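You operate a simulated robot arm through the tools that you are given. There is no shell and no other tool. Be economical: measure what you need, move in short steps, check, and stop when the job is done.

You run a simulated robot arm. Do the job below in one go: nothing can be reset, and whatever is moved stays where it is left.

JOB
Send mill 4 the case that is due first.
Fine: Bring up the shared page on the switch box, tab over to that mill, step down to the case and press enter. Send nothing else.

The check looks at the end state, three seconds after you hand in, the way a careful person would. Anything else that was tipped, shoved, dropped, spilled or broken makes it a failure.

ROBOT AND FRAMES
A 7-joint arm with a fingered hand on a trunk, on a base that drives. Base frame: it is fixed to the floor where the robot stands at the start and does not move with it; the origin is under the middle of the robot, x ahead of it, y to its left, z up. Readings come in m, degrees, newtons and seconds.
Its first joint turns from -115.0 to 115.0 degrees. Payload 5 kg.
The TCP is the grasp point between the finger pads, 0.032 m short of the fingertips. In the tool frame z runs along the fingers and y along their closing line. Largest opening 0.16 m; the body of the gripper starts 0.089 m behind the TCP. The gripper is a hand of 4 fingers: y runs from the thumb to the fingers, the wrist lies at [0, 0, -0.267] in the tool frame, and closing takes about 1.5 s.
Orientation is that of the tool frame in the base frame, as [roll, pitch, yaw] about the fixed x, y, z axes, in that order (R = Rz(yaw) Ry(pitch) Rx(roll)). With the fingers straight down and closing along the base's y, the tool's x points along the base's -x, its y along +y and its z along -z.

CONTROLS
- The arm moves only by the tool drive_tool. Its argument "commands" is a list of rows, each an object (a shift or turn left out is 0, a gripper value left out holds the last) with "delta_rot": the turn, a rotation vector about the tool's x, y, z in units of 8 degrees (1.0 is 8 degrees), a list of three; "linear": the shift along the tool's x, y, z in units of 25 mm (1.0 is 25 mm), a list of three; "gripper": the closure in counts, from 0 (fully open) to 255 (shut). In form: [{"delta_rot": [rx, ry, rz], "linear": [tx, ty, tz], "gripper": gripper}, ...]. A call has 1 to 8 rows; each row shifts and turns the commanded pose from where the row before left it, along the tool's axes as they then stand. A call with a number of a shift or a turn outside -1 to 1 is refused whole. A row lasts 0.2 s, in which the tool goes at most 0.05 m and 8.6 degrees; a call with a longer step from one row to the next is refused whole, and so is a gripper value outside its range. A pose out of reach is approached as far as the arm can. The call stops where the force on the tool passes 40 N (or 10 N more than at its start, if that is more) or the arm is blocked; 0.2 s more then pass. The fingers move at their own pace (about 0.045 m/s each) and stop on an object; they squeeze with about 31 N. The grip force told is the motor's: it shows also when the fingers shut on nothing. Time passes only in rows, and 0.2 s behind the last, so rows that do not move let the fingers close. The reply holds the time, the measured pose of the TCP, the force on the tool along the base axes, the opening and the grip force, in the units named above and with some noise, with the torque about the TCP (base axes, N m) and any sound that the robot's microphone picked up.
- Cameras (640 x 400 px; columns grow to the right, rows downward): "scene" is now at [0.0229, 0.1844, 1.7753]; the picture's right is [-0.20, -0.98, 0.00], its down [-0.70, 0.14, -0.70] and it looks along [0.68, -0.14, -0.72] (base axes); focal length 287 px, centre (320, 200). "wrist" rides on the gripper at [0.08, -0.004, -0.114] in the tool frame; the picture's right is [0.05, 1.00, 0.00], its down [-0.82, 0.04, -0.58] and it looks along [-0.58, 0.03, 0.82] (tool axes); focal length 265 px, centre (320, 200). There is no depth. A picture from a camera that has moved, and an enlarged one, comes with that camera's place and axes in the base frame and with its lens. The place of the scene camera against the robot may be out by one fixed shift of up to 0.012 m in any direction.
- snapshot(camera): a new picture of that camera. The clock stands still meanwhile.
- lift_body(by): slides the trunk up (or, below 0, down) by that many m; the arm and the scene camera ride with it, the base frame stays. It gives what a move gives, with no picture.
- roll_base(legs): drives the robot by 1 to 6 legs, each [ahead, turn to the left] in m and degrees, along the robot's own axes; the way and the turn of a leg run together, so that a leg with both is an arc; at most 1.5 m and 180 degrees a leg. The arm and the cameras ride along, it lands a little off, and it stops where it bumps. It gives what a move gives.
- preshape(shape): the hand has 4 fingers and takes this shape, open, in about a second: jaw (thumb against the fingers, like two jaws); tri (thumb and two fingers); tip (a fingertip pinch); poke (one finger out to press); point (the index stretched); flat (the hand flat); cup (the hand cupped); fist (a fist). The gripper value then closes the fingers along that shape, each until it touches; the sizes above hold for jaw. It gives what a move gives, with no picture.
- pan_tilt(pan, tilt): turns the head with the scene camera to pan (to the left, within 155 degrees either way) and tilt (down, from -29 to 69), counted from straight ahead of the robot. It gives what a move gives.
- enlarge(camera, box): a new picture of the part [left, top, right, bottom] of that camera's present view, enlarged. The clock stands still meanwhile.
- finish_job(): hands the job in; it is judged then, once.

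Go step by step. Nothing tells you exact positions but the pictures and the camera data: compare them with the known pose of the tool, close in by small moves and look again before you grip or let go. The budget is 120 turns and 98 pictures, counting those below and the enlarged ones. Unless the task says otherwise, let go and move clear before handing in, and close with one line.

The tools are called by a JSON object that holds its "op" and its "data". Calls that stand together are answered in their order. drive_tool: Moves the arm, as the interface text tells. Its arguments: {"type":"object","properties":{"commands":{"type":"array"}},"required":["commands"]} The other tools are called the same way: lift_body (by) slides the trunk up or down; preshape (shape) gives the hand a shape; roll_base (legs) drives the base; pan_tilt (pan, tilt) turns the head that bears the scene camera; snapshot (camera) takes a picture; enlarge (camera, box) takes an enlarged picture of a part of a camera's view; finish_job () hands the job in.

At the start:

```text
clock: 0.0
tool_pos: [0.5943, 0.232, 1.3315]
ee_rot: [180.0, -0.1, 180.0]
ft_force: [-0.6, -0.2, 0.5]
torque: [-0.04, 0.03, -0.02]
opening: 0.1599
finger_force: 0.1
shape: jaw
trunk travel left (down, up): [-0.625, 0.365]
robot x, y, heading: [-0.0004, 0.0013, -0.2]
head pan, tilt: [-11.6, 45.8]
```

scene: 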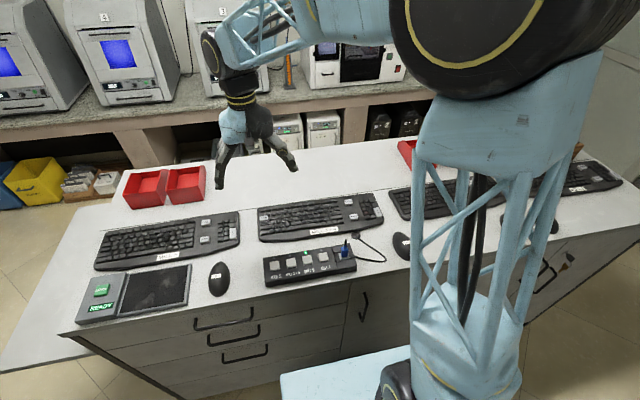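
wrist: 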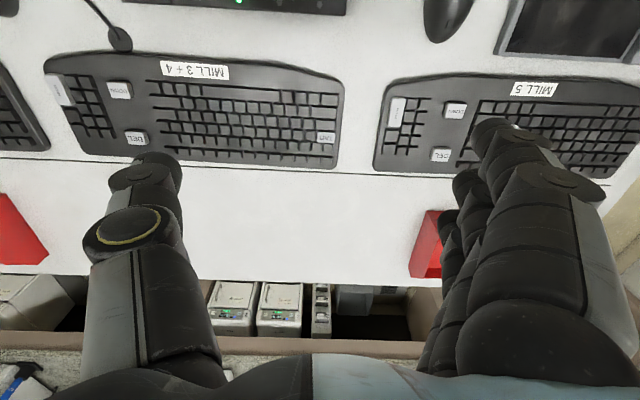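

I see keyboards labelled by mill, a switch box with buttons, and mills behind. I'll take closer looks at the box, keyboards and mills first.

{"op": "enlarge", "data": {"camera": "scene", "box": [250, 180, 410, 300]}}

{"op": "enlarge", "data": {"camera": "scene", "box": [70, 200, 260, 330]}}

{"op": "pan_tilt", "data": {"pan": 0, "tilt": 10}}

{"op": "snapshot", "data": {"camera": "scene"}}

```text
3.33 times, centred on (330, 240) of scene
camera zoom: at [0.0229, 0.1844, 1.7753], right [-0.2, -0.98, 0.0], down [-0.7, 0.14, -0.7], along [0.68, -0.14, -0.72], focal length 955 px, centre (287, 67)
```

zoom: 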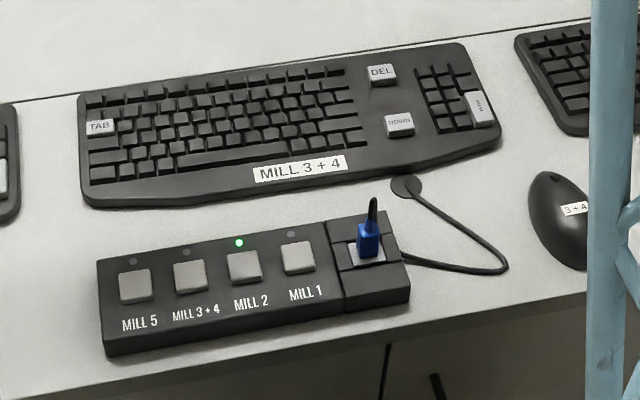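

```text
3.08 times, centred on (165, 265) of scene
camera zoom: at [0.0229, 0.1844, 1.7753], right [-0.2, -0.98, 0.0], down [-0.7, 0.14, -0.7], along [0.68, -0.14, -0.72], focal length 882 px, centre (797, 0)
```

zoom: 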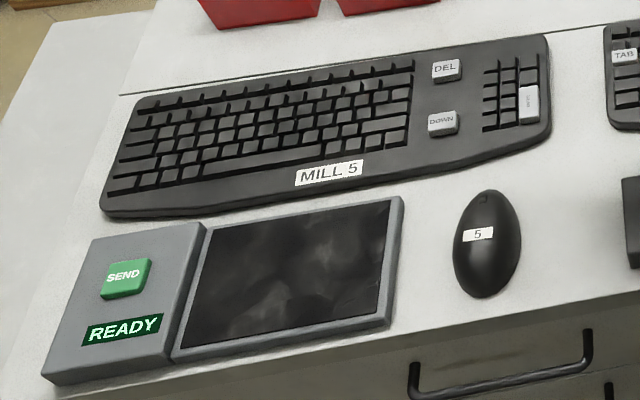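

```text
clock: 1.0
tool_pos: [0.5954, 0.2326, 1.3315]
ee_rot: [179.9, 0.0, -180.0]
ft_force: [-0.3, 0.0, 0.9]
torque: [0.0, 0.01, 0.01]
opening: 0.1594
finger_force: 0.0
shape: jaw
trunk travel left (down, up): [-0.625, 0.365]
robot x, y, heading: [0.0008, -0.0012, 0.0]
head pan, tilt: [0.0, 10.0]
```

```text
93 pictures are left
camera scene: at [0.0368, 0.2006, 1.8312], right [0.0, -1.0, 0.0], down [-0.17, 0.0, -0.98], along [0.98, 0.0, -0.17], focal length 287 px, centre (320, 200)
```

scene: 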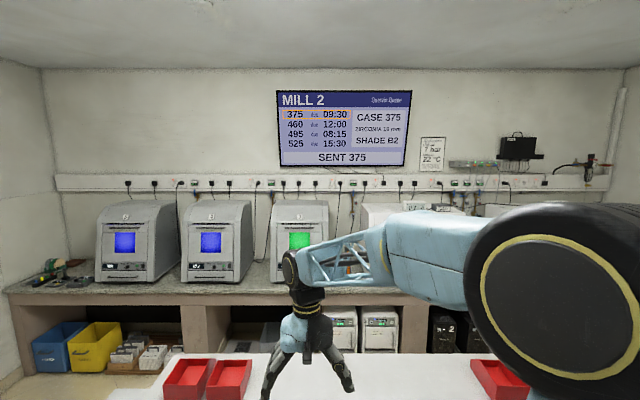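

The screen shows MILL 2 selected. I'll read the screen closely, and check the 3+4 keyboard from the wrist camera.

{"op": "enlarge", "data": {"camera": "scene", "box": [270, 85, 450, 175]}}

{"op": "enlarge", "data": {"camera": "wrist", "box": [40, 40, 360, 180]}}

{"op": "pan_tilt", "data": {"pan": 0, "tilt": 58}}

{"op": "snapshot", "data": {"camera": "scene"}}

```text
3.56 times, centred on (360, 130) of scene
camera zoom: at [0.0368, 0.2006, 1.8312], right [0.0, -1.0, 0.0], down [-0.17, 0.0, -0.98], along [0.98, 0.0, -0.17], focal length 1019 px, centre (178, 449)
```

zoom: 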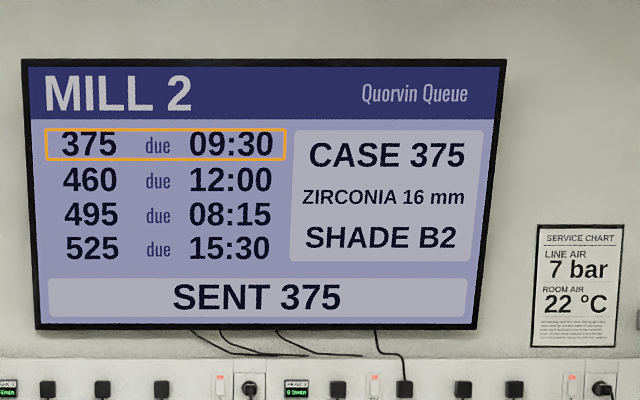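

```text
2.00 times, centred on (200, 110) of wrist
camera zoom: at [0.5147, 0.2263, 1.4437], right [-0.05, 1.0, 0.0], down [0.82, 0.04, 0.58], along [0.58, 0.03, -0.82], focal length 531 px, centre (560, 380)
```

zoom: 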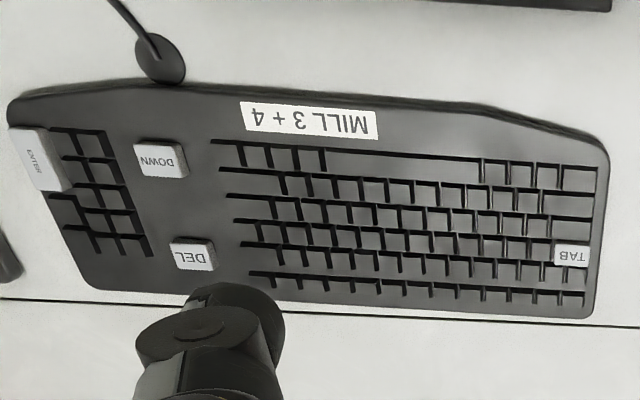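

```text
clock: 2.2
tool_pos: [0.5949, 0.2317, 1.331]
ee_rot: [179.9, -0.1, 179.9]
ft_force: [-0.5, -0.3, 0.2]
torque: [-0.05, 0.01, 0.02]
opening: 0.1601
finger_force: 0.1
shape: jaw
trunk travel left (down, up): [-0.625, 0.365]
robot x, y, heading: [0.0018, -0.0014, 0.0]
head pan, tilt: [0.0, 58.0]
```

```text
90 pictures are left
camera scene: at [0.0128, 0.2007, 1.7593], right [0.0, -1.0, 0.0], down [-0.85, 0.0, -0.53], along [0.53, 0.0, -0.85], focal length 287 px, centre (320, 200)
```

scene: 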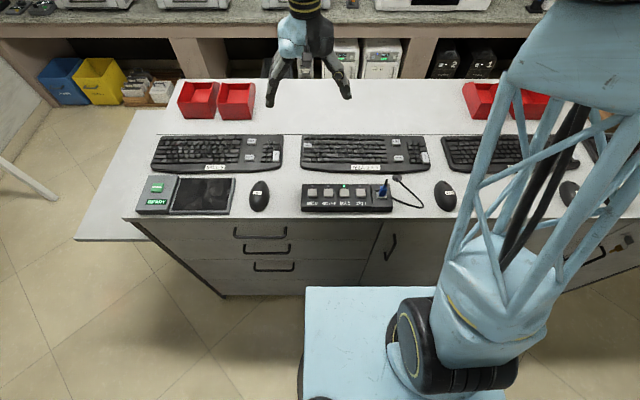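

Now I'll shape the hand into poke and see where the fingertip sits. Page for 3+4 must be brought up with its switch-box button at about (0.45, 0.18).

{"op": "preshape", "data": {"shape": "poke"}}

{"op": "snapshot", "data": {"camera": "wrist"}}

{"op": "enlarge", "data": {"camera": "scene", "box": [240, 0, 400, 100]}}

{"op": "enlarge", "data": {"camera": "scene", "box": [280, 125, 440, 225]}}

```text
clock: 3.1
tool_pos: [0.595, 0.2317, 1.3322]
ee_rot: [179.9, -0.1, -179.9]
ft_force: [0.8, -1.4, 0.2]
torque: [0.01, -0.03, -0.01]
opening: 0.0
finger_force: 0.1
shape: poke
trunk travel left (down, up): [-0.625, 0.365]
robot x, y, heading: [0.0045, 0.0017, 0.1]
head pan, tilt: [0.0, 58.0]
```

```text
89 pictures are left
camera wrist: at [0.5147, 0.2263, 1.4437], right [-0.05, 1.0, 0.0], down [0.82, 0.04, 0.58], along [0.58, 0.03, -0.82], focal length 265 px, centre (320, 200)
```

wrist: 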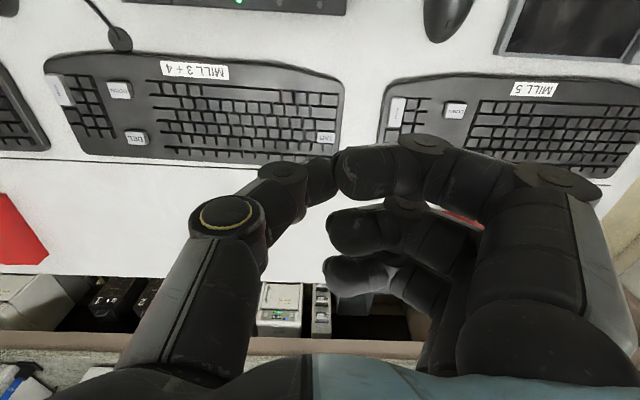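

```text
4.00 times, centred on (320, 50) of scene
camera zoom: at [0.0127, 0.2007, 1.7592], right [0.0, -1.0, 0.0], down [-0.85, 0.0, -0.53], along [0.53, 0.0, -0.85], focal length 1146 px, centre (320, 800)
```

zoom: 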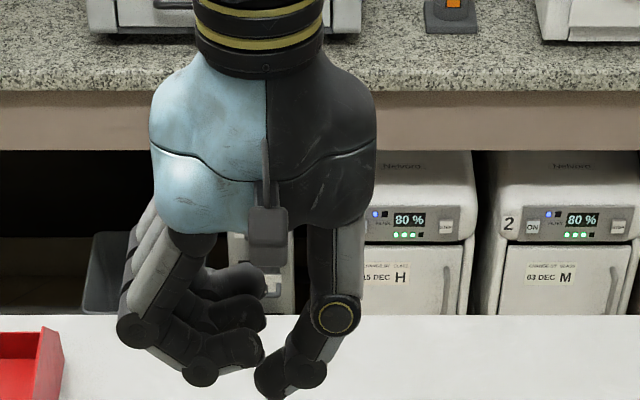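

```text
4.00 times, centred on (360, 175) of scene
camera zoom: at [0.0127, 0.2007, 1.7592], right [0.0, -1.0, 0.0], down [-0.85, 0.0, -0.53], along [0.53, 0.0, -0.85], focal length 1146 px, centre (160, 300)
```

zoom: 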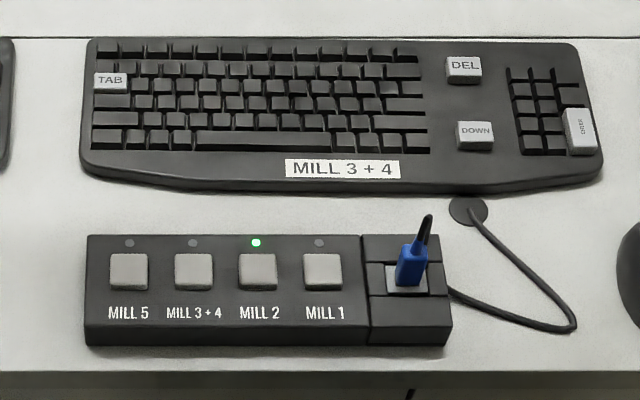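

The poke shape may not be settled; I'll let a little time pass and look again, and compare with "point".

{"op": "drive_tool", "data": {"commands": [{}, {}, {}, {}, {}]}}

{"op": "snapshot", "data": {"camera": "wrist"}}

{"op": "preshape", "data": {"shape": "point"}}

{"op": "drive_tool", "data": {"commands": [{}, {}, {}, {}, {}]}}

{"op": "snapshot", "data": {"camera": "wrist"}}

{"op": "enlarge", "data": {"camera": "scene", "box": [240, 0, 400, 100]}}

```text
clock: 4.3
tool_pos: [0.5963, 0.2319, 1.3318]
ee_rot: [180.0, 0.0, -179.9]
ft_force: [0.3, 0.2, -0.7]
torque: [0.0, -0.01, 0.02]
opening: 0.0
finger_force: 0.1
shape: poke
trunk travel left (down, up): [-0.625, 0.365]
robot x, y, heading: [0.0014, 0.0035, 0.1]
head pan, tilt: [0.0, 58.0]
```

```text
86 pictures are left
camera wrist: at [0.5147, 0.2263, 1.4437], right [-0.05, 1.0, 0.0], down [0.82, 0.04, 0.58], along [0.58, 0.03, -0.82], focal length 265 px, centre (320, 200)
```

wrist: 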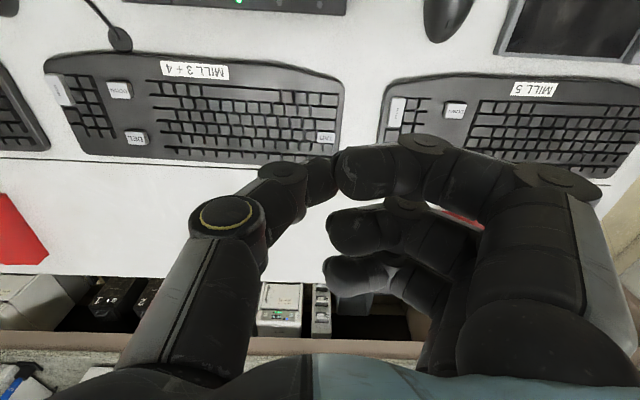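

```text
clock: 5.2
tool_pos: [0.5955, 0.2314, 1.3322]
ee_rot: [180.0, 0.0, 180.0]
ft_force: [0.4, -0.5, 1.1]
torque: [0.0, 0.02, 0.02]
opening: 0.1523
finger_force: 0.1
shape: point
trunk travel left (down, up): [-0.625, 0.365]
robot x, y, heading: [0.0023, -0.0009, -0.0]
head pan, tilt: [0.0, 58.0]
```

```text
clock: 6.4
tool_pos: [0.5957, 0.231, 1.3324]
ee_rot: [-180.0, 0.1, -180.0]
ft_force: [-0.8, 0.0, 0.6]
torque: [-0.01, -0.05, 0.02]
opening: 0.1521
finger_force: 0.0
shape: point
trunk travel left (down, up): [-0.625, 0.365]
robot x, y, heading: [0.0033, 0.0004, -0.0]
head pan, tilt: [0.0, 58.0]
```

```text
85 pictures are left
camera wrist: at [0.5147, 0.2263, 1.4437], right [-0.05, 1.0, 0.0], down [0.82, 0.04, 0.58], along [0.58, 0.03, -0.82], focal length 265 px, centre (320, 200)
```

wrist: 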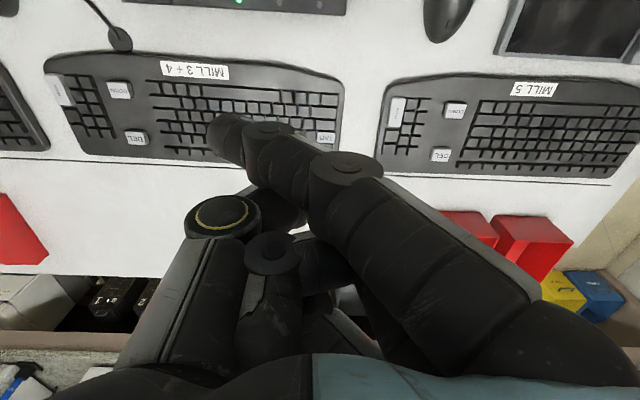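

```text
4.00 times, centred on (320, 50) of scene
camera zoom: at [0.0127, 0.2007, 1.7592], right [0.0, -1.0, 0.0], down [-0.85, 0.0, -0.53], along [0.53, 0.0, -0.85], focal length 1146 px, centre (320, 800)
```

zoom: 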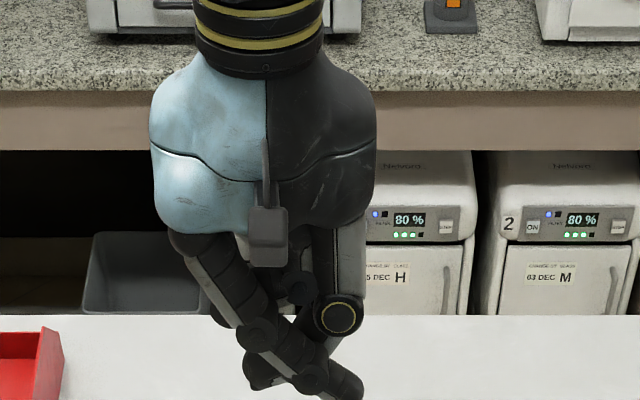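

"Point" stretches a single finger, but I need to know what is lowest on the hand. I'll raise the arm to see it more from the side.

{"op": "drive_tool", "data": {"commands": [{"linear": [0, 0, -1]}, {"linear": [0, 0, -1]}, {"linear": [0, 0, -1]}, {"linear": [0, 0, -1]}, {"linear": [0, 0, -1]}, {"linear": [0, 0, -1]}, {"linear": [0, 0, -1]}, {"linear": [0, 0, -1]}]}}

{"op": "pan_tilt", "data": {"pan": 0, "tilt": 25}}

{"op": "enlarge", "data": {"camera": "scene", "box": [220, 130, 420, 255]}}

{"op": "preshape", "data": {"shape": "poke"}}

{"op": "enlarge", "data": {"camera": "scene", "box": [220, 130, 420, 255]}}

```text
clock: 8.2
tool_pos: [0.594, 0.2318, 1.5317]
ee_rot: [179.9, 0.0, -179.9]
ft_force: [-0.5, 0.7, 0.5]
torque: [-0.01, -0.01, -0.05]
opening: 0.1522
finger_force: 0.1
shape: point
trunk travel left (down, up): [-0.625, 0.365]
robot x, y, heading: [-0.0032, -0.0027, 0.1]
head pan, tilt: [0.0, 58.0]
```

```text
clock: 9.2
tool_pos: [0.5965, 0.2318, 1.5305]
ee_rot: [-180.0, 0.0, 180.0]
ft_force: [-0.2, 0.1, 0.2]
torque: [0.02, 0.0, -0.01]
opening: 0.1526
finger_force: 0.2
shape: point
trunk travel left (down, up): [-0.625, 0.365]
robot x, y, heading: [-0.0022, 0.0001, -0.2]
head pan, tilt: [0.0, 25.0]
```

```text
3.20 times, centred on (320, 192) of scene
camera zoom: at [0.036, 0.2007, 1.8068], right [0.0, -1.0, 0.0], down [-0.42, 0.0, -0.91], along [0.91, 0.0, -0.42], focal length 917 px, centre (320, 224)
```

zoom: 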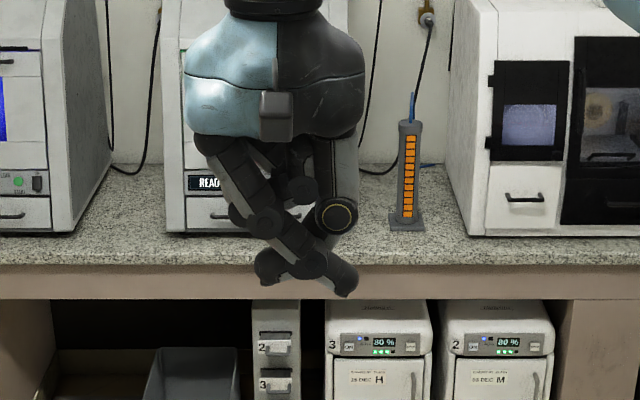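

```text
clock: 10.1
tool_pos: [0.594, 0.2324, 1.5316]
ee_rot: [-180.0, 0.0, -180.0]
ft_force: [0.5, 0.1, 0.0]
torque: [-0.01, -0.02, 0.03]
opening: 0.0001
finger_force: 0.1
shape: poke
trunk travel left (down, up): [-0.625, 0.365]
robot x, y, heading: [-0.0016, -0.0009, 0.1]
head pan, tilt: [0.0, 25.0]
```

```text
3.20 times, centred on (320, 192) of scene
camera zoom: at [0.036, 0.2006, 1.8069], right [0.0, -1.0, 0.0], down [-0.42, 0.0, -0.91], along [0.91, 0.0, -0.42], focal length 917 px, centre (320, 224)
```

zoom: 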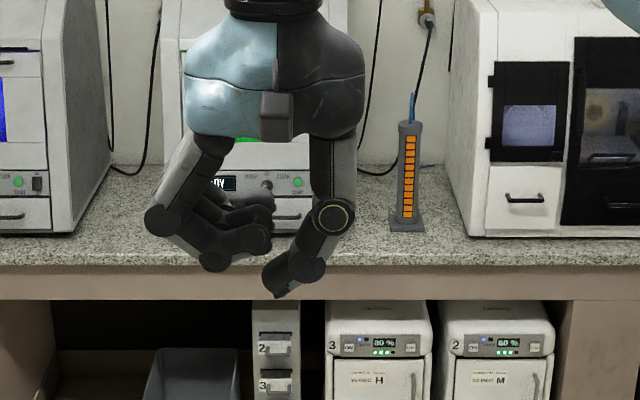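

In poke the thumb tip is the presser, right on the TCP axis about 33 mm below it, with clear room around it. I'll move above the MILL 3+4 button at roughly (0.45, 0.179) and check.

{"op": "drive_tool", "data": {"commands": [{"linear": [0.82, -0.304, 1]}, {"linear": [0.82, -0.304, 1]}, {"linear": [0.82, -0.304, 1]}, {"linear": [0.82, -0.304, 1]}, {"linear": [0.82, -0.304, 1]}, {"linear": [0.82, -0.304, 1]}, {"linear": [0.82, -0.304, 1]}]}}

{"op": "drive_tool", "data": {"commands": [{"linear": [0, 0, 1]}, {"linear": [0, 0, 1]}, {"linear": [0, 0, 1]}, {"linear": [0, 0, 1]}, {"linear": [0, 0, 1]}, {}]}}

{"op": "pan_tilt", "data": {"pan": 0, "tilt": 50}}

{"op": "snapshot", "data": {"camera": "scene"}}

{"op": "snapshot", "data": {"camera": "wrist"}}

```text
clock: 11.7
tool_pos: [0.4526, 0.1783, 1.3567]
ee_rot: [179.9, 0.0, -180.0]
ft_force: [-0.2, -0.4, -0.6]
torque: [0.02, -0.06, 0.01]
opening: 0.0
finger_force: 0.0
shape: poke
trunk travel left (down, up): [-0.625, 0.365]
robot x, y, heading: [-0.0001, -0.0002, -0.2]
head pan, tilt: [0.0, 25.0]
```

```text
clock: 13.1
tool_pos: [0.4525, 0.1761, 1.2308]
ee_rot: [180.0, 0.0, -180.0]
ft_force: [0.3, 0.8, -1.1]
torque: [0.04, 0.0, 0.02]
opening: 0.0
finger_force: 0.0
shape: poke
trunk travel left (down, up): [-0.625, 0.365]
robot x, y, heading: [-0.0035, -0.0011, -0.1]
head pan, tilt: [0.0, 25.0]
```

```text
clock: 13.9
tool_pos: [0.4527, 0.1763, 1.2317]
ee_rot: [180.0, -0.1, 180.0]
ft_force: [-1.0, 0.0, -0.1]
torque: [-0.03, 0.02, -0.01]
opening: 0.0
finger_force: 0.1
shape: poke
trunk travel left (down, up): [-0.625, 0.365]
robot x, y, heading: [0.0021, 0.0005, -0.0]
head pan, tilt: [0.0, 50.0]
```

```text
81 pictures are left
camera scene: at [0.0208, 0.2006, 1.7695], right [0.0, -1.0, 0.0], down [-0.77, 0.0, -0.64], along [0.64, 0.0, -0.77], focal length 287 px, centre (320, 200)
```

scene: 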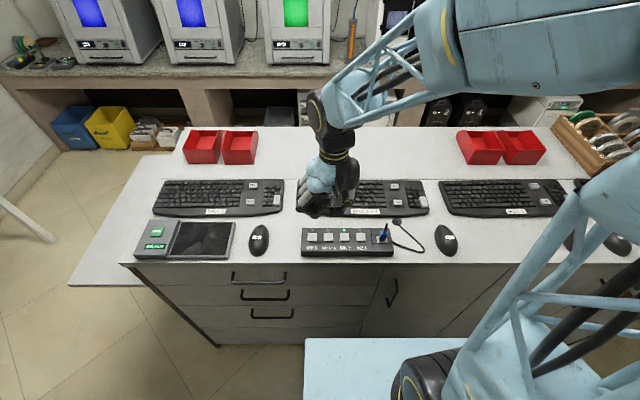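

```text
80 pictures are left
camera wrist: at [0.373, 0.1708, 1.3434], right [-0.05, 1.0, 0.0], down [0.82, 0.04, 0.58], along [0.58, 0.03, -0.82], focal length 265 px, centre (320, 200)
```

wrist: 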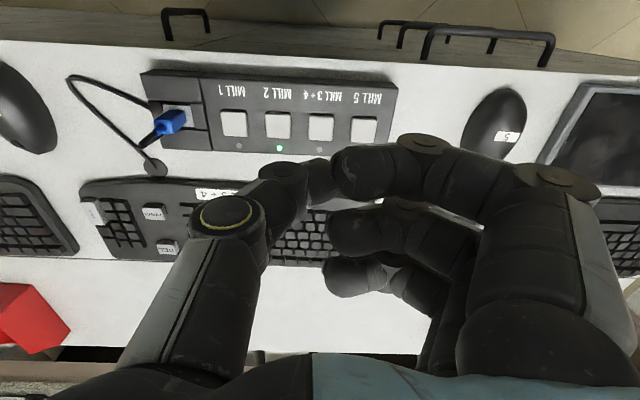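

The button is close to under the tip by the wrist camera, maybe 12 mm further ahead. I'll move 10 mm ahead, descend part way, and look enlarged.

{"op": "drive_tool", "data": {"commands": [{"linear": [-0.45, 0, 1]}, {"linear": [0, 0, 1]}, {"linear": [0, 0, 0.6]}, {}]}}

{"op": "enlarge", "data": {"camera": "wrist", "box": [220, 90, 420, 215]}}

{"op": "enlarge", "data": {"camera": "scene", "box": [280, 180, 400, 260]}}

```text
clock: 14.9
tool_pos: [0.465, 0.1777, 1.1678]
ee_rot: [180.0, 0.0, 180.0]
ft_force: [0.1, 0.1, 0.2]
torque: [-0.01, -0.03, 0.01]
opening: 0.0
finger_force: 0.0
shape: poke
trunk travel left (down, up): [-0.625, 0.365]
robot x, y, heading: [-0.0022, -0.0008, -0.2]
head pan, tilt: [0.0, 50.0]
```

```text
3.20 times, centred on (320, 152) of wrist
camera zoom: at [0.3833, 0.1727, 1.2793], right [-0.05, 1.0, 0.0], down [0.82, 0.04, 0.58], along [0.58, 0.03, -0.82], focal length 849 px, centre (320, 352)
```

zoom: 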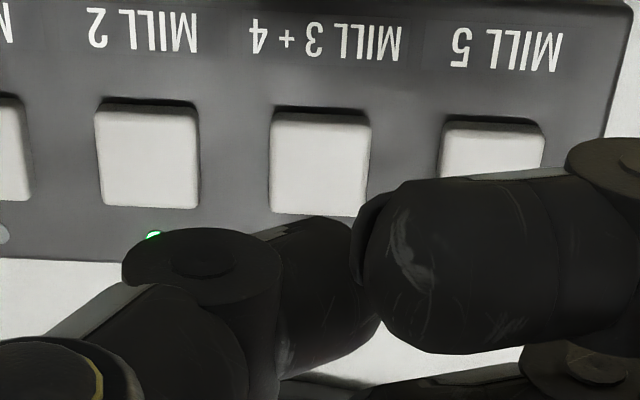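

```text
5.00 times, centred on (340, 220) of scene
camera zoom: at [0.0209, 0.2006, 1.7694], right [0.0, -1.0, 0.0], down [-0.77, 0.0, -0.64], along [0.64, 0.0, -0.77], focal length 1433 px, centre (220, 100)
```

zoom: 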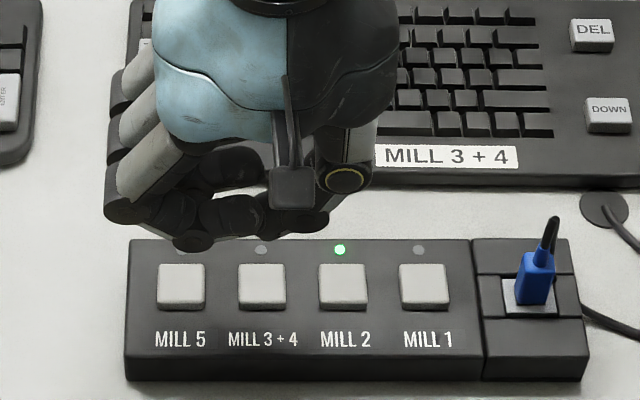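

Tip is well lined up on MILL 3+4 (about x 0.467, y 0.177, top about z 1.075). I'll descend, going slowly for the last bit.

{"op": "drive_tool", "data": {"commands": [{"linear": [0.1, -0.08, 0.8]}, {"linear": [0, 0, 0.6]}, {"linear": [0, 0, 0.2]}, {}]}}

{"op": "enlarge", "data": {"camera": "wrist", "box": [220, 90, 420, 215]}}

{"op": "enlarge", "data": {"camera": "scene", "box": [280, 180, 400, 260]}}

```text
clock: 15.9
tool_pos: [0.4615, 0.1756, 1.1288]
ee_rot: [-179.9, 0.0, -180.0]
ft_force: [-0.7, 0.2, -0.4]
torque: [0.01, 0.01, 0.0]
opening: 0.0
finger_force: 0.0
shape: poke
trunk travel left (down, up): [-0.625, 0.365]
robot x, y, heading: [0.0034, -0.0025, -0.0]
head pan, tilt: [0.0, 50.0]
```

```text
3.20 times, centred on (320, 152) of wrist
camera zoom: at [0.381, 0.17, 1.2392], right [-0.05, 1.0, 0.0], down [0.82, 0.04, 0.58], along [0.58, 0.03, -0.82], focal length 849 px, centre (320, 352)
```

zoom: 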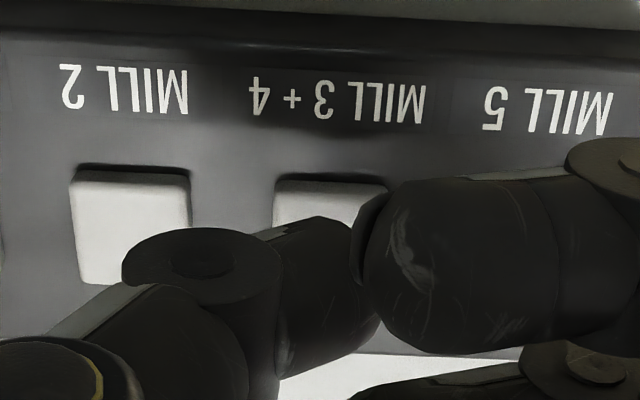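

```text
5.00 times, centred on (340, 220) of scene
camera zoom: at [0.0207, 0.2006, 1.7694], right [0.0, -1.0, 0.0], down [-0.77, 0.0, -0.64], along [0.64, 0.0, -0.77], focal length 1433 px, centre (220, 100)
```

zoom: 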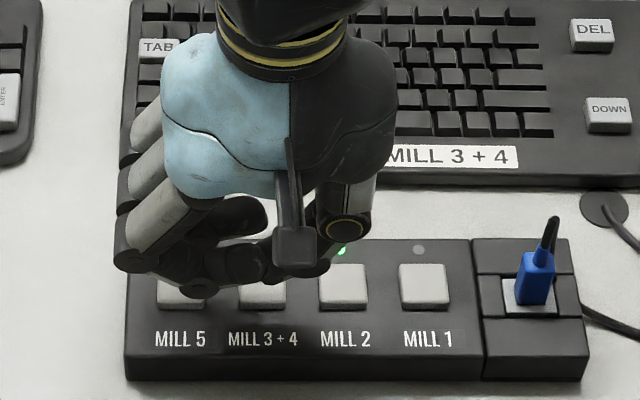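

About 20 mm above the button by estimate. Descend in small steps watching the force.

{"op": "drive_tool", "data": {"commands": [{"linear": [-0.1, 0, 0.4]}, {"linear": [0, 0, 0.2]}, {}]}}

{"op": "enlarge", "data": {"camera": "wrist", "box": [220, 90, 420, 215]}}

```text
clock: 16.8
tool_pos: [0.4634, 0.1767, 1.1129]
ee_rot: [-180.0, 0.0, 179.9]
ft_force: [-0.1, 0.2, 0.3]
torque: [0.01, -0.02, -0.03]
opening: 0.0
finger_force: 0.1
shape: poke
trunk travel left (down, up): [-0.625, 0.365]
robot x, y, heading: [-0.0001, -0.0031, 0.2]
head pan, tilt: [0.0, 50.0]
```

```text
3.20 times, centred on (320, 152) of wrist
camera zoom: at [0.3828, 0.1709, 1.2242], right [-0.05, 1.0, 0.0], down [0.81, 0.04, 0.58], along [0.58, 0.03, -0.82], focal length 849 px, centre (320, 352)
```

zoom: 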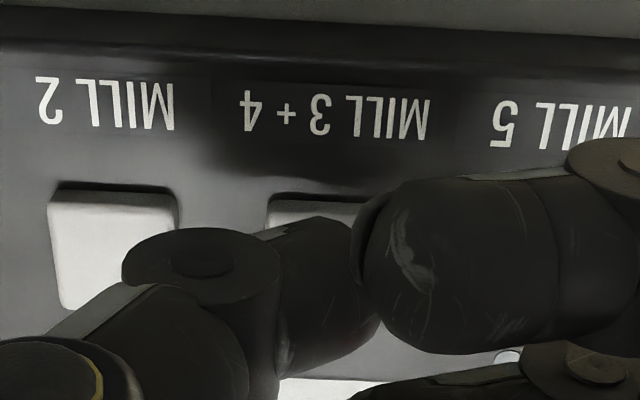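

Still aligned; continue down in 4 mm steps.

{"op": "drive_tool", "data": {"commands": [{"linear": [0, 0, 0.15]}, {"linear": [0, 0, 0.1]}, {}]}}

{"op": "enlarge", "data": {"camera": "scene", "box": [280, 180, 400, 260]}}

```text
clock: 17.6
tool_pos: [0.4625, 0.1764, 1.1061]
ee_rot: [-180.0, 0.1, 180.0]
ft_force: [0.1, 0.5, -0.4]
torque: [0.06, -0.03, -0.03]
opening: 0.0
finger_force: 0.0
shape: poke
trunk travel left (down, up): [-0.625, 0.365]
robot x, y, heading: [0.0016, -0.0, 0.2]
head pan, tilt: [0.0, 50.0]
```

```text
5.00 times, centred on (340, 220) of scene
camera zoom: at [0.0208, 0.2006, 1.7694], right [0.0, -1.0, 0.0], down [-0.77, 0.0, -0.64], along [0.64, 0.0, -0.77], focal length 1433 px, centre (220, 100)
```

zoom: 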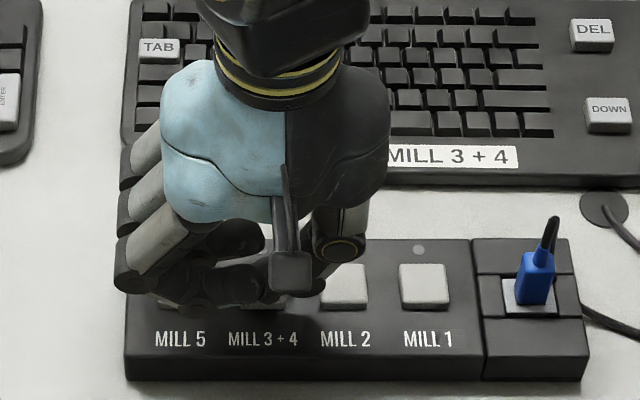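

{"op": "drive_tool", "data": {"commands": [{"linear": [0, 0, 0.12]}, {"linear": [0, 0, 0.12]}, {}]}}

```text
clock: 18.4
tool_pos: [0.463, 0.1758, 1.0996]
ee_rot: [179.9, 0.1, 180.0]
ft_force: [0.6, 0.0, -0.5]
torque: [0.01, 0.01, 0.0]
opening: 0.0001
finger_force: 0.0
shape: poke
trunk travel left (down, up): [-0.625, 0.365]
robot x, y, heading: [0.0021, -0.0022, 0.2]
head pan, tilt: [0.0, 50.0]
```

No contact yet; a bit lower.

{"op": "drive_tool", "data": {"commands": [{"linear": [0, 0, 0.1]}, {"linear": [0, 0, 0.1]}, {}]}}

{"op": "enlarge", "data": {"camera": "wrist", "box": [220, 90, 420, 215]}}

```text
clock: 19.1
tool_pos: [0.4637, 0.1761, 1.0939]
ee_rot: [180.0, 0.1, -180.0]
ft_force: [-0.2, 0.5, -1.5]
torque: [0.01, -0.03, 0.02]
opening: 0.0
finger_force: 0.0
shape: poke
trunk travel left (down, up): [-0.625, 0.365]
robot x, y, heading: [0.0007, -0.0041, -0.2]
head pan, tilt: [0.0, 50.0]
```

```text
3.20 times, centred on (320, 152) of wrist
camera zoom: at [0.3829, 0.1705, 1.2065], right [-0.05, 1.0, 0.0], down [0.82, 0.04, 0.58], along [0.58, 0.03, -0.82], focal length 849 px, centre (320, 352)
```

zoom: 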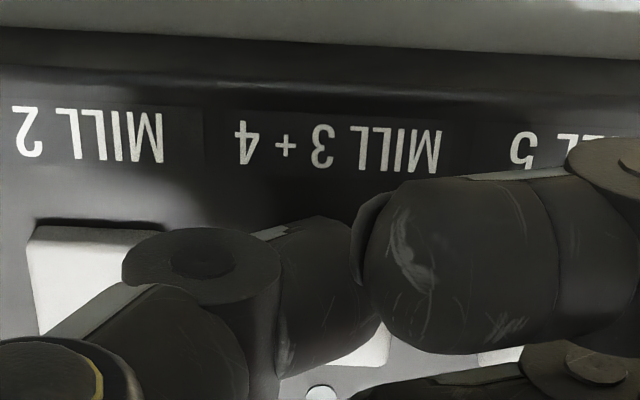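

{"op": "drive_tool", "data": {"commands": [{"linear": [0, 0, 0.1]}, {"linear": [0, 0, 0.1]}, {}]}}

{"op": "enlarge", "data": {"camera": "scene", "box": [280, 180, 400, 260]}}

```text
clock: 19.9
tool_pos: [0.463, 0.1774, 1.0891]
ee_rot: [-180.0, 0.0, -180.0]
ft_force: [-1.4, 0.1, 1.3]
torque: [0.01, -0.03, 0.0]
opening: 0.0
finger_force: 0.0
shape: poke
trunk travel left (down, up): [-0.625, 0.365]
robot x, y, heading: [0.0003, -0.0016, -0.1]
head pan, tilt: [0.0, 50.0]
```

```text
5.00 times, centred on (340, 220) of scene
camera zoom: at [0.0208, 0.2006, 1.7694], right [0.0, -1.0, 0.0], down [-0.77, 0.0, -0.64], along [0.64, 0.0, -0.77], focal length 1433 px, centre (220, 100)
```

zoom: 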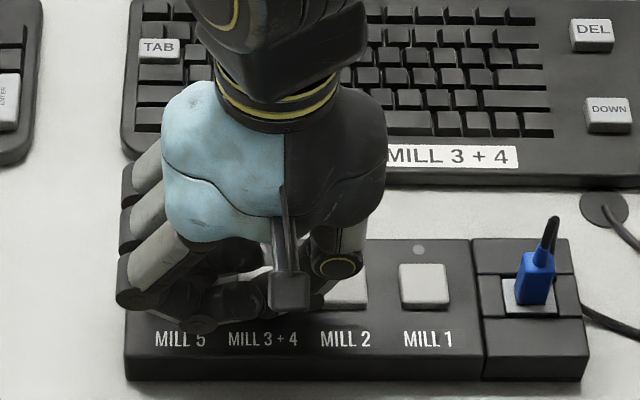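

{"op": "drive_tool", "data": {"commands": [{"linear": [0, 0, 0.08]}, {"linear": [0, 0, 0.08]}, {}]}}

```text
clock: 20.8
tool_pos: [0.4624, 0.1763, 1.0847]
ee_rot: [-180.0, 0.2, -180.0]
ft_force: [0.6, -0.9, 8.0]
torque: [0.0, -0.06, 0.0]
opening: 0.0002
finger_force: 0.1
shape: poke
trunk travel left (down, up): [-0.625, 0.365]
robot x, y, heading: [0.0026, 0.0011, 0.1]
head pan, tilt: [0.0, 50.0]
heard: click
```

A click with 8 N of force. I'll lift off and read the screen.

{"op": "drive_tool", "data": {"commands": [{"linear": [0, 0, -0.6]}, {"linear": [0, 0, -1]}, {"linear": [0, 0, -1]}, {"linear": [0, 0, -1]}, {}]}}

{"op": "enlarge", "data": {"camera": "scene", "box": [280, 160, 440, 260]}}

{"op": "pan_tilt", "data": {"pan": 0, "tilt": 10}}

{"op": "enlarge", "data": {"camera": "scene", "box": [270, 85, 450, 175]}}

```text
clock: 21.9
tool_pos: [0.4615, 0.1761, 1.1744]
ee_rot: [180.0, 0.0, -180.0]
ft_force: [0.3, -0.1, -0.2]
torque: [0.02, -0.02, 0.0]
opening: 0.0002
finger_force: 0.0
shape: poke
trunk travel left (down, up): [-0.625, 0.365]
robot x, y, heading: [0.0015, 0.006, 0.2]
head pan, tilt: [0.0, 50.0]
```

```text
4.00 times, centred on (360, 210) of scene
camera zoom: at [0.0209, 0.2007, 1.7694], right [0.0, -1.0, 0.0], down [-0.77, 0.0, -0.64], along [0.64, 0.0, -0.77], focal length 1146 px, centre (160, 160)
```

zoom: 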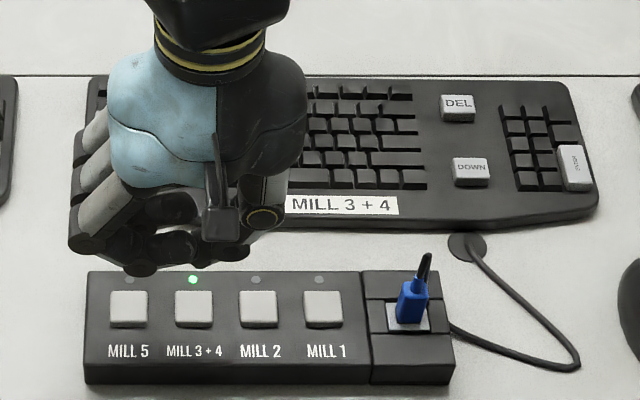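

```text
clock: 23.0
tool_pos: [0.4626, 0.1768, 1.1751]
ee_rot: [179.9, 0.1, 179.9]
ft_force: [-0.1, -0.5, 0.0]
torque: [-0.02, -0.03, -0.01]
opening: 0.0
finger_force: 0.0
shape: poke
trunk travel left (down, up): [-0.625, 0.365]
robot x, y, heading: [-0.0014, -0.0041, 0.0]
head pan, tilt: [0.0, 10.0]
```

```text
3.56 times, centred on (360, 130) of scene
camera zoom: at [0.0368, 0.2007, 1.8312], right [0.0, -1.0, 0.0], down [-0.17, 0.0, -0.98], along [0.98, 0.0, -0.17], focal length 1019 px, centre (178, 449)
```

zoom: 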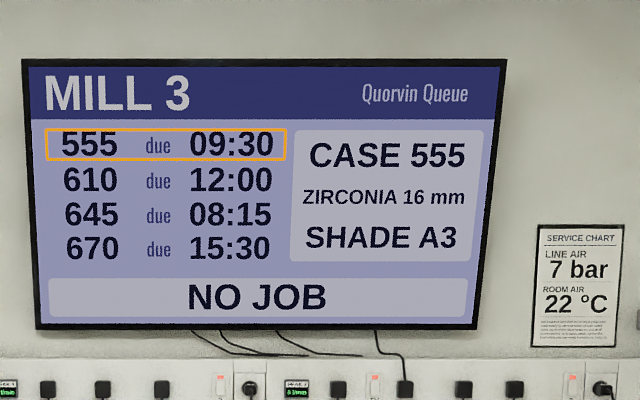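

Page is now MILL 3 with the 3+4 LED lit. Next: TAB, near (0.659, 0.243).

{"op": "drive_tool", "data": {"commands": [{"linear": [-0.975, 0.325, 0]}, {"linear": [-0.975, 0.325, 0]}, {"linear": [-0.975, 0.325, 0]}, {"linear": [-0.975, 0.325, 0]}, {"linear": [-0.975, 0.325, 0]}, {"linear": [-0.975, 0.325, 0]}, {"linear": [-0.975, 0.325, 0]}, {"linear": [-0.975, 0.325, 0]}]}}

{"op": "drive_tool", "data": {"commands": [{"linear": [0, 0, 0.8]}, {"linear": [0, 0, 0.6]}, {}]}}

{"op": "enlarge", "data": {"camera": "wrist", "box": [220, 90, 420, 215]}}

```text
clock: 24.8
tool_pos: [0.6582, 0.2424, 1.1755]
ee_rot: [-180.0, 0.1, -179.9]
ft_force: [-0.2, 0.5, 0.4]
torque: [-0.02, 0.01, 0.01]
opening: 0.0
finger_force: 0.0
shape: poke
trunk travel left (down, up): [-0.625, 0.365]
robot x, y, heading: [-0.0022, 0.0009, -0.0]
head pan, tilt: [0.0, 10.0]
```

```text
clock: 25.6
tool_pos: [0.6576, 0.2418, 1.1398]
ee_rot: [-180.0, 0.0, 179.8]
ft_force: [-0.2, -0.3, -0.1]
torque: [0.04, 0.02, -0.01]
opening: 0.0001
finger_force: 0.1
shape: poke
trunk travel left (down, up): [-0.625, 0.365]
robot x, y, heading: [0.0042, 0.0006, 0.0]
head pan, tilt: [0.0, 10.0]
```

```text
3.20 times, centred on (320, 152) of wrist
camera zoom: at [0.5775, 0.2359, 1.2521], right [-0.05, 1.0, 0.0], down [0.81, 0.04, 0.58], along [0.58, 0.03, -0.82], focal length 849 px, centre (320, 352)
```

zoom: 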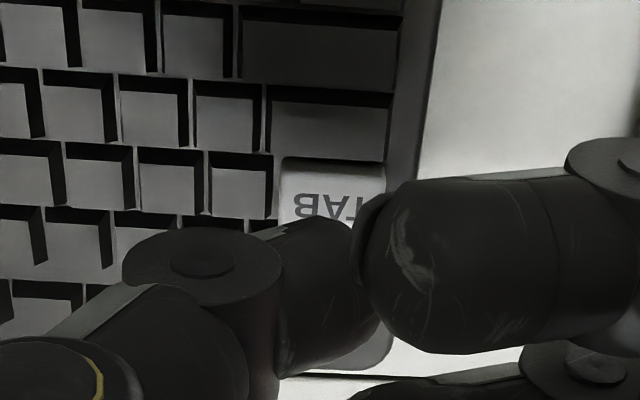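

TAB is under the tip. Descending.

{"op": "drive_tool", "data": {"commands": [{"linear": [0, 0, 0.6]}, {"linear": [0, 0, 0.4]}, {"linear": [0, 0, 0.3]}, {}]}}

{"op": "enlarge", "data": {"camera": "wrist", "box": [220, 90, 420, 215]}}

```text
clock: 26.6
tool_pos: [0.6579, 0.2403, 1.1072]
ee_rot: [180.0, -0.1, -179.9]
ft_force: [0.5, 0.8, -0.2]
torque: [0.02, -0.01, 0.0]
opening: 0.0
finger_force: 0.1
shape: poke
trunk travel left (down, up): [-0.625, 0.365]
robot x, y, heading: [-0.0009, 0.002, 0.1]
head pan, tilt: [0.0, 10.0]
```

```text
3.20 times, centred on (320, 152) of wrist
camera zoom: at [0.5776, 0.2353, 1.2195], right [-0.05, 1.0, 0.0], down [0.82, 0.04, 0.58], along [0.58, 0.03, -0.82], focal length 849 px, centre (320, 352)
```

zoom: 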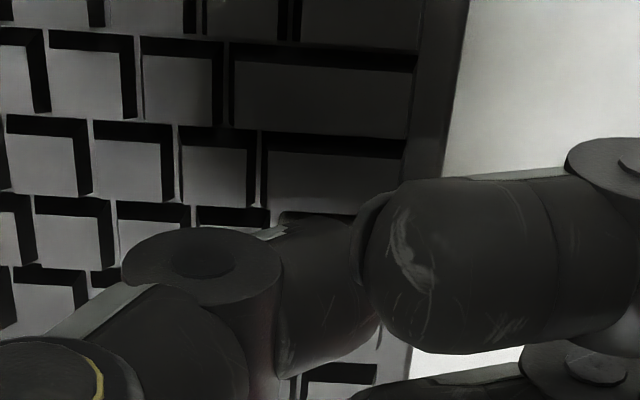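

{"op": "drive_tool", "data": {"commands": [{"linear": [0, 0, 0.12]}, {"linear": [0, 0, 0.12]}, {"linear": [0, 0, 0.12]}]}}

```text
clock: 27.4
tool_pos: [0.658, 0.2411, 1.0991]
ee_rot: [-180.0, 0.0, 180.0]
ft_force: [0.4, 0.8, -1.0]
torque: [-0.03, 0.0, -0.02]
opening: 0.0
finger_force: 0.2
shape: poke
trunk travel left (down, up): [-0.625, 0.365]
robot x, y, heading: [-0.0004, -0.0013, -0.0]
head pan, tilt: [0.0, 10.0]
```

{"op": "drive_tool", "data": {"commands": [{"linear": [0, 0, 0.1]}, {"linear": [0, 0, 0.1]}]}}

```text
clock: 28.0
tool_pos: [0.6577, 0.2417, 1.0939]
ee_rot: [180.0, 0.0, 179.9]
ft_force: [0.6, 0.3, -0.4]
torque: [0.01, 0.01, 0.01]
opening: 0.0
finger_force: 0.0
shape: poke
trunk travel left (down, up): [-0.625, 0.365]
robot x, y, heading: [-0.003, 0.0032, 0.1]
head pan, tilt: [0.0, 10.0]
```

{"op": "drive_tool", "data": {"commands": [{"linear": [0, 0, 0.08]}, {"linear": [0, 0, 0.08]}]}}

```text
clock: 28.6
tool_pos: [0.6579, 0.2418, 1.0901]
ee_rot: [-180.0, 0.1, -179.9]
ft_force: [-1.0, 0.6, 0.5]
torque: [-0.03, 0.01, -0.01]
opening: 0.0
finger_force: 0.1
shape: poke
trunk travel left (down, up): [-0.625, 0.365]
robot x, y, heading: [-0.0045, -0.0012, 0.3]
head pan, tilt: [0.0, 10.0]
```

{"op": "drive_tool", "data": {"commands": [{"linear": [0, 0, 0.08]}, {"linear": [0, 0, 0.08]}]}}

{"op": "enlarge", "data": {"camera": "wrist", "box": [220, 90, 420, 215]}}

```text
clock: 29.2
tool_pos: [0.6574, 0.2406, 1.0855]
ee_rot: [179.9, 0.0, 180.0]
ft_force: [-1.0, 0.5, -0.2]
torque: [-0.02, -0.01, 0.01]
opening: 0.0
finger_force: 0.2
shape: poke
trunk travel left (down, up): [-0.625, 0.365]
robot x, y, heading: [0.0025, -0.0005, -0.1]
head pan, tilt: [0.0, 10.0]
```

```text
3.20 times, centred on (320, 152) of wrist
camera zoom: at [0.5783, 0.2364, 1.1984], right [-0.05, 1.0, 0.0], down [0.82, 0.04, 0.58], along [0.58, 0.03, -0.82], focal length 849 px, centre (320, 352)
```

zoom: 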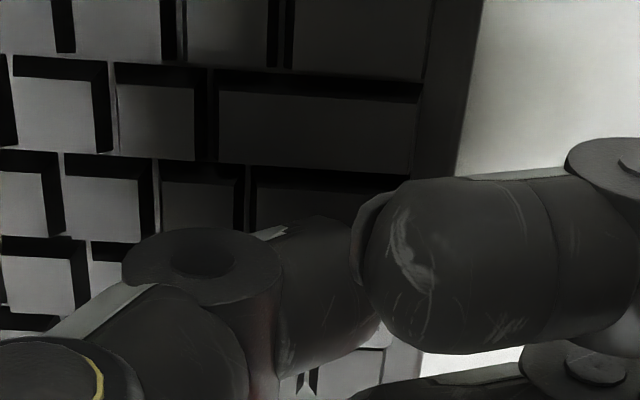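

Nearly at contact; I'll nudge 3 mm ahead for centring and keep lowering in small steps.

{"op": "drive_tool", "data": {"commands": [{"linear": [-0.1, 0, 0]}, {"linear": [0, 0, 0.08]}, {"linear": [0, 0, 0.08]}]}}

```text
clock: 30.0
tool_pos: [0.6616, 0.2425, 1.0811]
ee_rot: [180.0, 0.0, 179.9]
ft_force: [0.1, 0.3, -0.9]
torque: [0.03, -0.02, 0.01]
opening: 0.0003
finger_force: 0.0
shape: poke
trunk travel left (down, up): [-0.625, 0.365]
robot x, y, heading: [0.0007, 0.0003, 0.2]
head pan, tilt: [0.0, 10.0]
```

{"op": "drive_tool", "data": {"commands": [{"linear": [0, 0, 0.08]}, {"linear": [0, 0, 0.08]}]}}

```text
clock: 30.6
tool_pos: [0.66, 0.2417, 1.0782]
ee_rot: [-179.9, 0.0, 179.9]
ft_force: [0.8, 0.2, 1.6]
torque: [0.02, -0.02, 0.02]
opening: 0.0002
finger_force: 0.1
shape: poke
trunk travel left (down, up): [-0.625, 0.365]
robot x, y, heading: [0.0034, 0.0021, 0.1]
head pan, tilt: [0.0, 10.0]
heard: click
```

A click; release now and read the screen.

{"op": "drive_tool", "data": {"commands": [{"linear": [0, 0, -0.6]}, {"linear": [0, 0, -1]}, {"linear": [0, 0, -1]}, {"linear": [0, 0, -1]}, {}]}}

{"op": "enlarge", "data": {"camera": "scene", "box": [270, 85, 450, 175]}}

```text
clock: 31.8
tool_pos: [0.6601, 0.2405, 1.1684]
ee_rot: [179.9, 0.0, -179.9]
ft_force: [-0.5, 0.4, -0.9]
torque: [-0.02, -0.02, -0.02]
opening: 0.0
finger_force: 0.1
shape: poke
trunk travel left (down, up): [-0.625, 0.365]
robot x, y, heading: [-0.0013, -0.0008, -0.1]
head pan, tilt: [0.0, 10.0]
```

```text
3.56 times, centred on (360, 130) of scene
camera zoom: at [0.037, 0.2008, 1.8312], right [0.0, -1.0, 0.0], down [-0.17, 0.0, -0.98], along [0.98, 0.0, -0.17], focal length 1019 px, centre (178, 449)
```

zoom: 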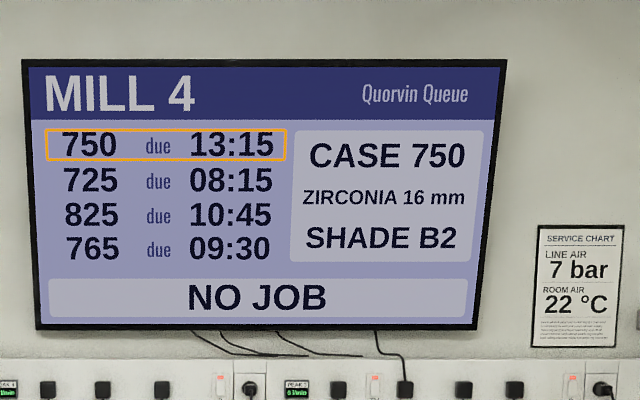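

Mill 4 page is up; earliest is case 725 (08:15), one step down. Move over DOWN at about (0.608, -0.037).

{"op": "drive_tool", "data": {"commands": [{"linear": [0.173, -0.93, 0]}, {"linear": [0.173, -0.93, 0]}, {"linear": [0.173, -0.93, 0]}, {"linear": [0.173, -0.93, 0]}, {"linear": [0.173, -0.93, 0]}, {"linear": [0.173, -0.93, 0]}, {"linear": [0.173, -0.93, 0]}, {"linear": [0.173, -0.93, 0]}]}}

{"op": "drive_tool", "data": {"commands": [{"linear": [0.173, -0.93, 0]}, {"linear": [0.173, -0.93, 0]}, {"linear": [0.173, -0.93, 0]}, {"linear": [0.173, -0.93, 0]}, {"linear": [0, 0, 0.6]}, {"linear": [0, 0, 0.6]}, {}]}}

{"op": "enlarge", "data": {"camera": "wrist", "box": [220, 90, 420, 215]}}

```text
clock: 33.6
tool_pos: [0.6259, 0.0553, 1.1682]
ee_rot: [-180.0, 0.1, -180.0]
ft_force: [0.0, 0.2, -0.2]
torque: [0.01, 0.01, 0.0]
opening: 0.0
finger_force: 0.1
shape: poke
trunk travel left (down, up): [-0.625, 0.365]
robot x, y, heading: [0.0028, 0.0006, 0.1]
head pan, tilt: [0.0, 10.0]
```

```text
clock: 35.2
tool_pos: [0.6107, -0.0372, 1.1379]
ee_rot: [179.9, 0.0, -180.0]
ft_force: [0.0, -0.5, -0.3]
torque: [0.0, -0.01, 0.01]
opening: 0.0003
finger_force: 0.2
shape: poke
trunk travel left (down, up): [-0.625, 0.365]
robot x, y, heading: [-0.0029, -0.0009, -0.1]
head pan, tilt: [0.0, 10.0]
```

```text
3.20 times, centred on (320, 152) of wrist
camera zoom: at [0.53, -0.0432, 1.25], right [-0.05, 1.0, 0.0], down [0.82, 0.04, 0.58], along [0.58, 0.03, -0.82], focal length 849 px, centre (320, 352)
```

zoom: 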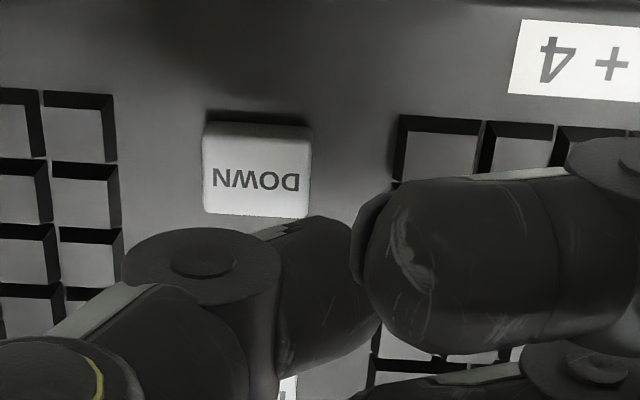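

DOWN is about 17 mm further to the right and 5 mm nearer; correct and check again.

{"op": "drive_tool", "data": {"commands": [{"linear": [0.18, -0.7, 0]}, {"linear": [0, 0, 0.6]}, {"linear": [0, 0, 0.4]}, {}]}}

{"op": "enlarge", "data": {"camera": "wrist", "box": [220, 90, 420, 215]}}

```text
clock: 36.2
tool_pos: [0.6033, -0.0555, 1.1134]
ee_rot: [180.0, -0.1, -179.9]
ft_force: [-0.7, 0.1, -0.4]
torque: [-0.01, 0.0, -0.02]
opening: 0.0
finger_force: 0.1
shape: poke
trunk travel left (down, up): [-0.625, 0.365]
robot x, y, heading: [0.0019, 0.001, 0.1]
head pan, tilt: [0.0, 10.0]
```

```text
3.20 times, centred on (320, 152) of wrist
camera zoom: at [0.523, -0.06, 1.225], right [-0.05, 1.0, 0.0], down [0.82, 0.04, 0.58], along [0.58, 0.03, -0.82], focal length 849 px, centre (320, 352)
```

zoom: 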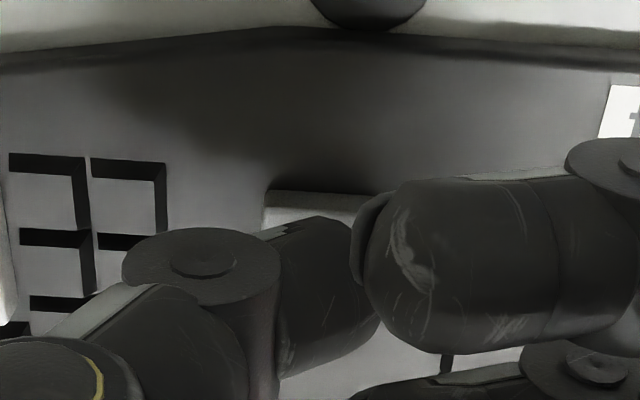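

Well aligned. Lower in steps until the click.

{"op": "drive_tool", "data": {"commands": [{"linear": [0, -0.08, 0.3]}, {"linear": [0, 0, 0.3]}, {"linear": [0, 0, 0.2]}]}}

{"op": "drive_tool", "data": {"commands": [{"linear": [0, 0, 0.1]}, {"linear": [0, 0, 0.08]}]}}

```text
clock: 37.0
tool_pos: [0.604, -0.0578, 1.0931]
ee_rot: [180.0, 0.0, 180.0]
ft_force: [-0.4, 0.6, -0.2]
torque: [0.01, 0.0, 0.02]
opening: 0.0002
finger_force: 0.1
shape: poke
trunk travel left (down, up): [-0.625, 0.365]
robot x, y, heading: [0.0026, -0.004, -0.1]
head pan, tilt: [0.0, 10.0]
```

```text
clock: 37.6
tool_pos: [0.6048, -0.0577, 1.0884]
ee_rot: [180.0, -0.1, -179.9]
ft_force: [0.1, -0.4, -0.6]
torque: [-0.02, 0.0, 0.03]
opening: 0.0
finger_force: 0.0
shape: poke
trunk travel left (down, up): [-0.625, 0.365]
robot x, y, heading: [-0.0001, -0.003, 0.1]
head pan, tilt: [0.0, 10.0]
```

{"op": "drive_tool", "data": {"commands": [{"linear": [0, 0, 0.1]}, {"linear": [0, 0, 0.08]}]}}

```text
clock: 38.2
tool_pos: [0.6049, -0.0568, 1.083]
ee_rot: [180.0, 0.1, 179.9]
ft_force: [0.4, -1.6, -0.7]
torque: [0.03, 0.01, 0.0]
opening: 0.0
finger_force: 0.0
shape: poke
trunk travel left (down, up): [-0.625, 0.365]
robot x, y, heading: [0.0008, 0.0022, 0.2]
head pan, tilt: [0.0, 10.0]
```

{"op": "drive_tool", "data": {"commands": [{"linear": [0, 0, 0.08]}, {"linear": [0, 0, 0.06]}]}}

```text
clock: 38.8
tool_pos: [0.6045, -0.0583, 1.0808]
ee_rot: [-179.9, 0.1, 180.0]
ft_force: [-0.3, -1.1, 0.8]
torque: [0.04, 0.01, -0.01]
opening: 0.0
finger_force: 0.0
shape: poke
trunk travel left (down, up): [-0.625, 0.365]
robot x, y, heading: [-0.0005, 0.0007, 0.2]
head pan, tilt: [0.0, 10.0]
```

{"op": "drive_tool", "data": {"commands": [{"linear": [0, 0, 0.06]}, {"linear": [0, 0, 0.06]}]}}

```text
clock: 39.4
tool_pos: [0.6044, -0.0572, 1.0773]
ee_rot: [180.0, 0.0, 180.0]
ft_force: [0.6, 0.2, 1.1]
torque: [-0.01, -0.01, 0.01]
opening: 0.0
finger_force: 0.2
shape: poke
trunk travel left (down, up): [-0.625, 0.365]
robot x, y, heading: [0.0013, 0.0012, 0.2]
head pan, tilt: [0.0, 10.0]
heard: click
```

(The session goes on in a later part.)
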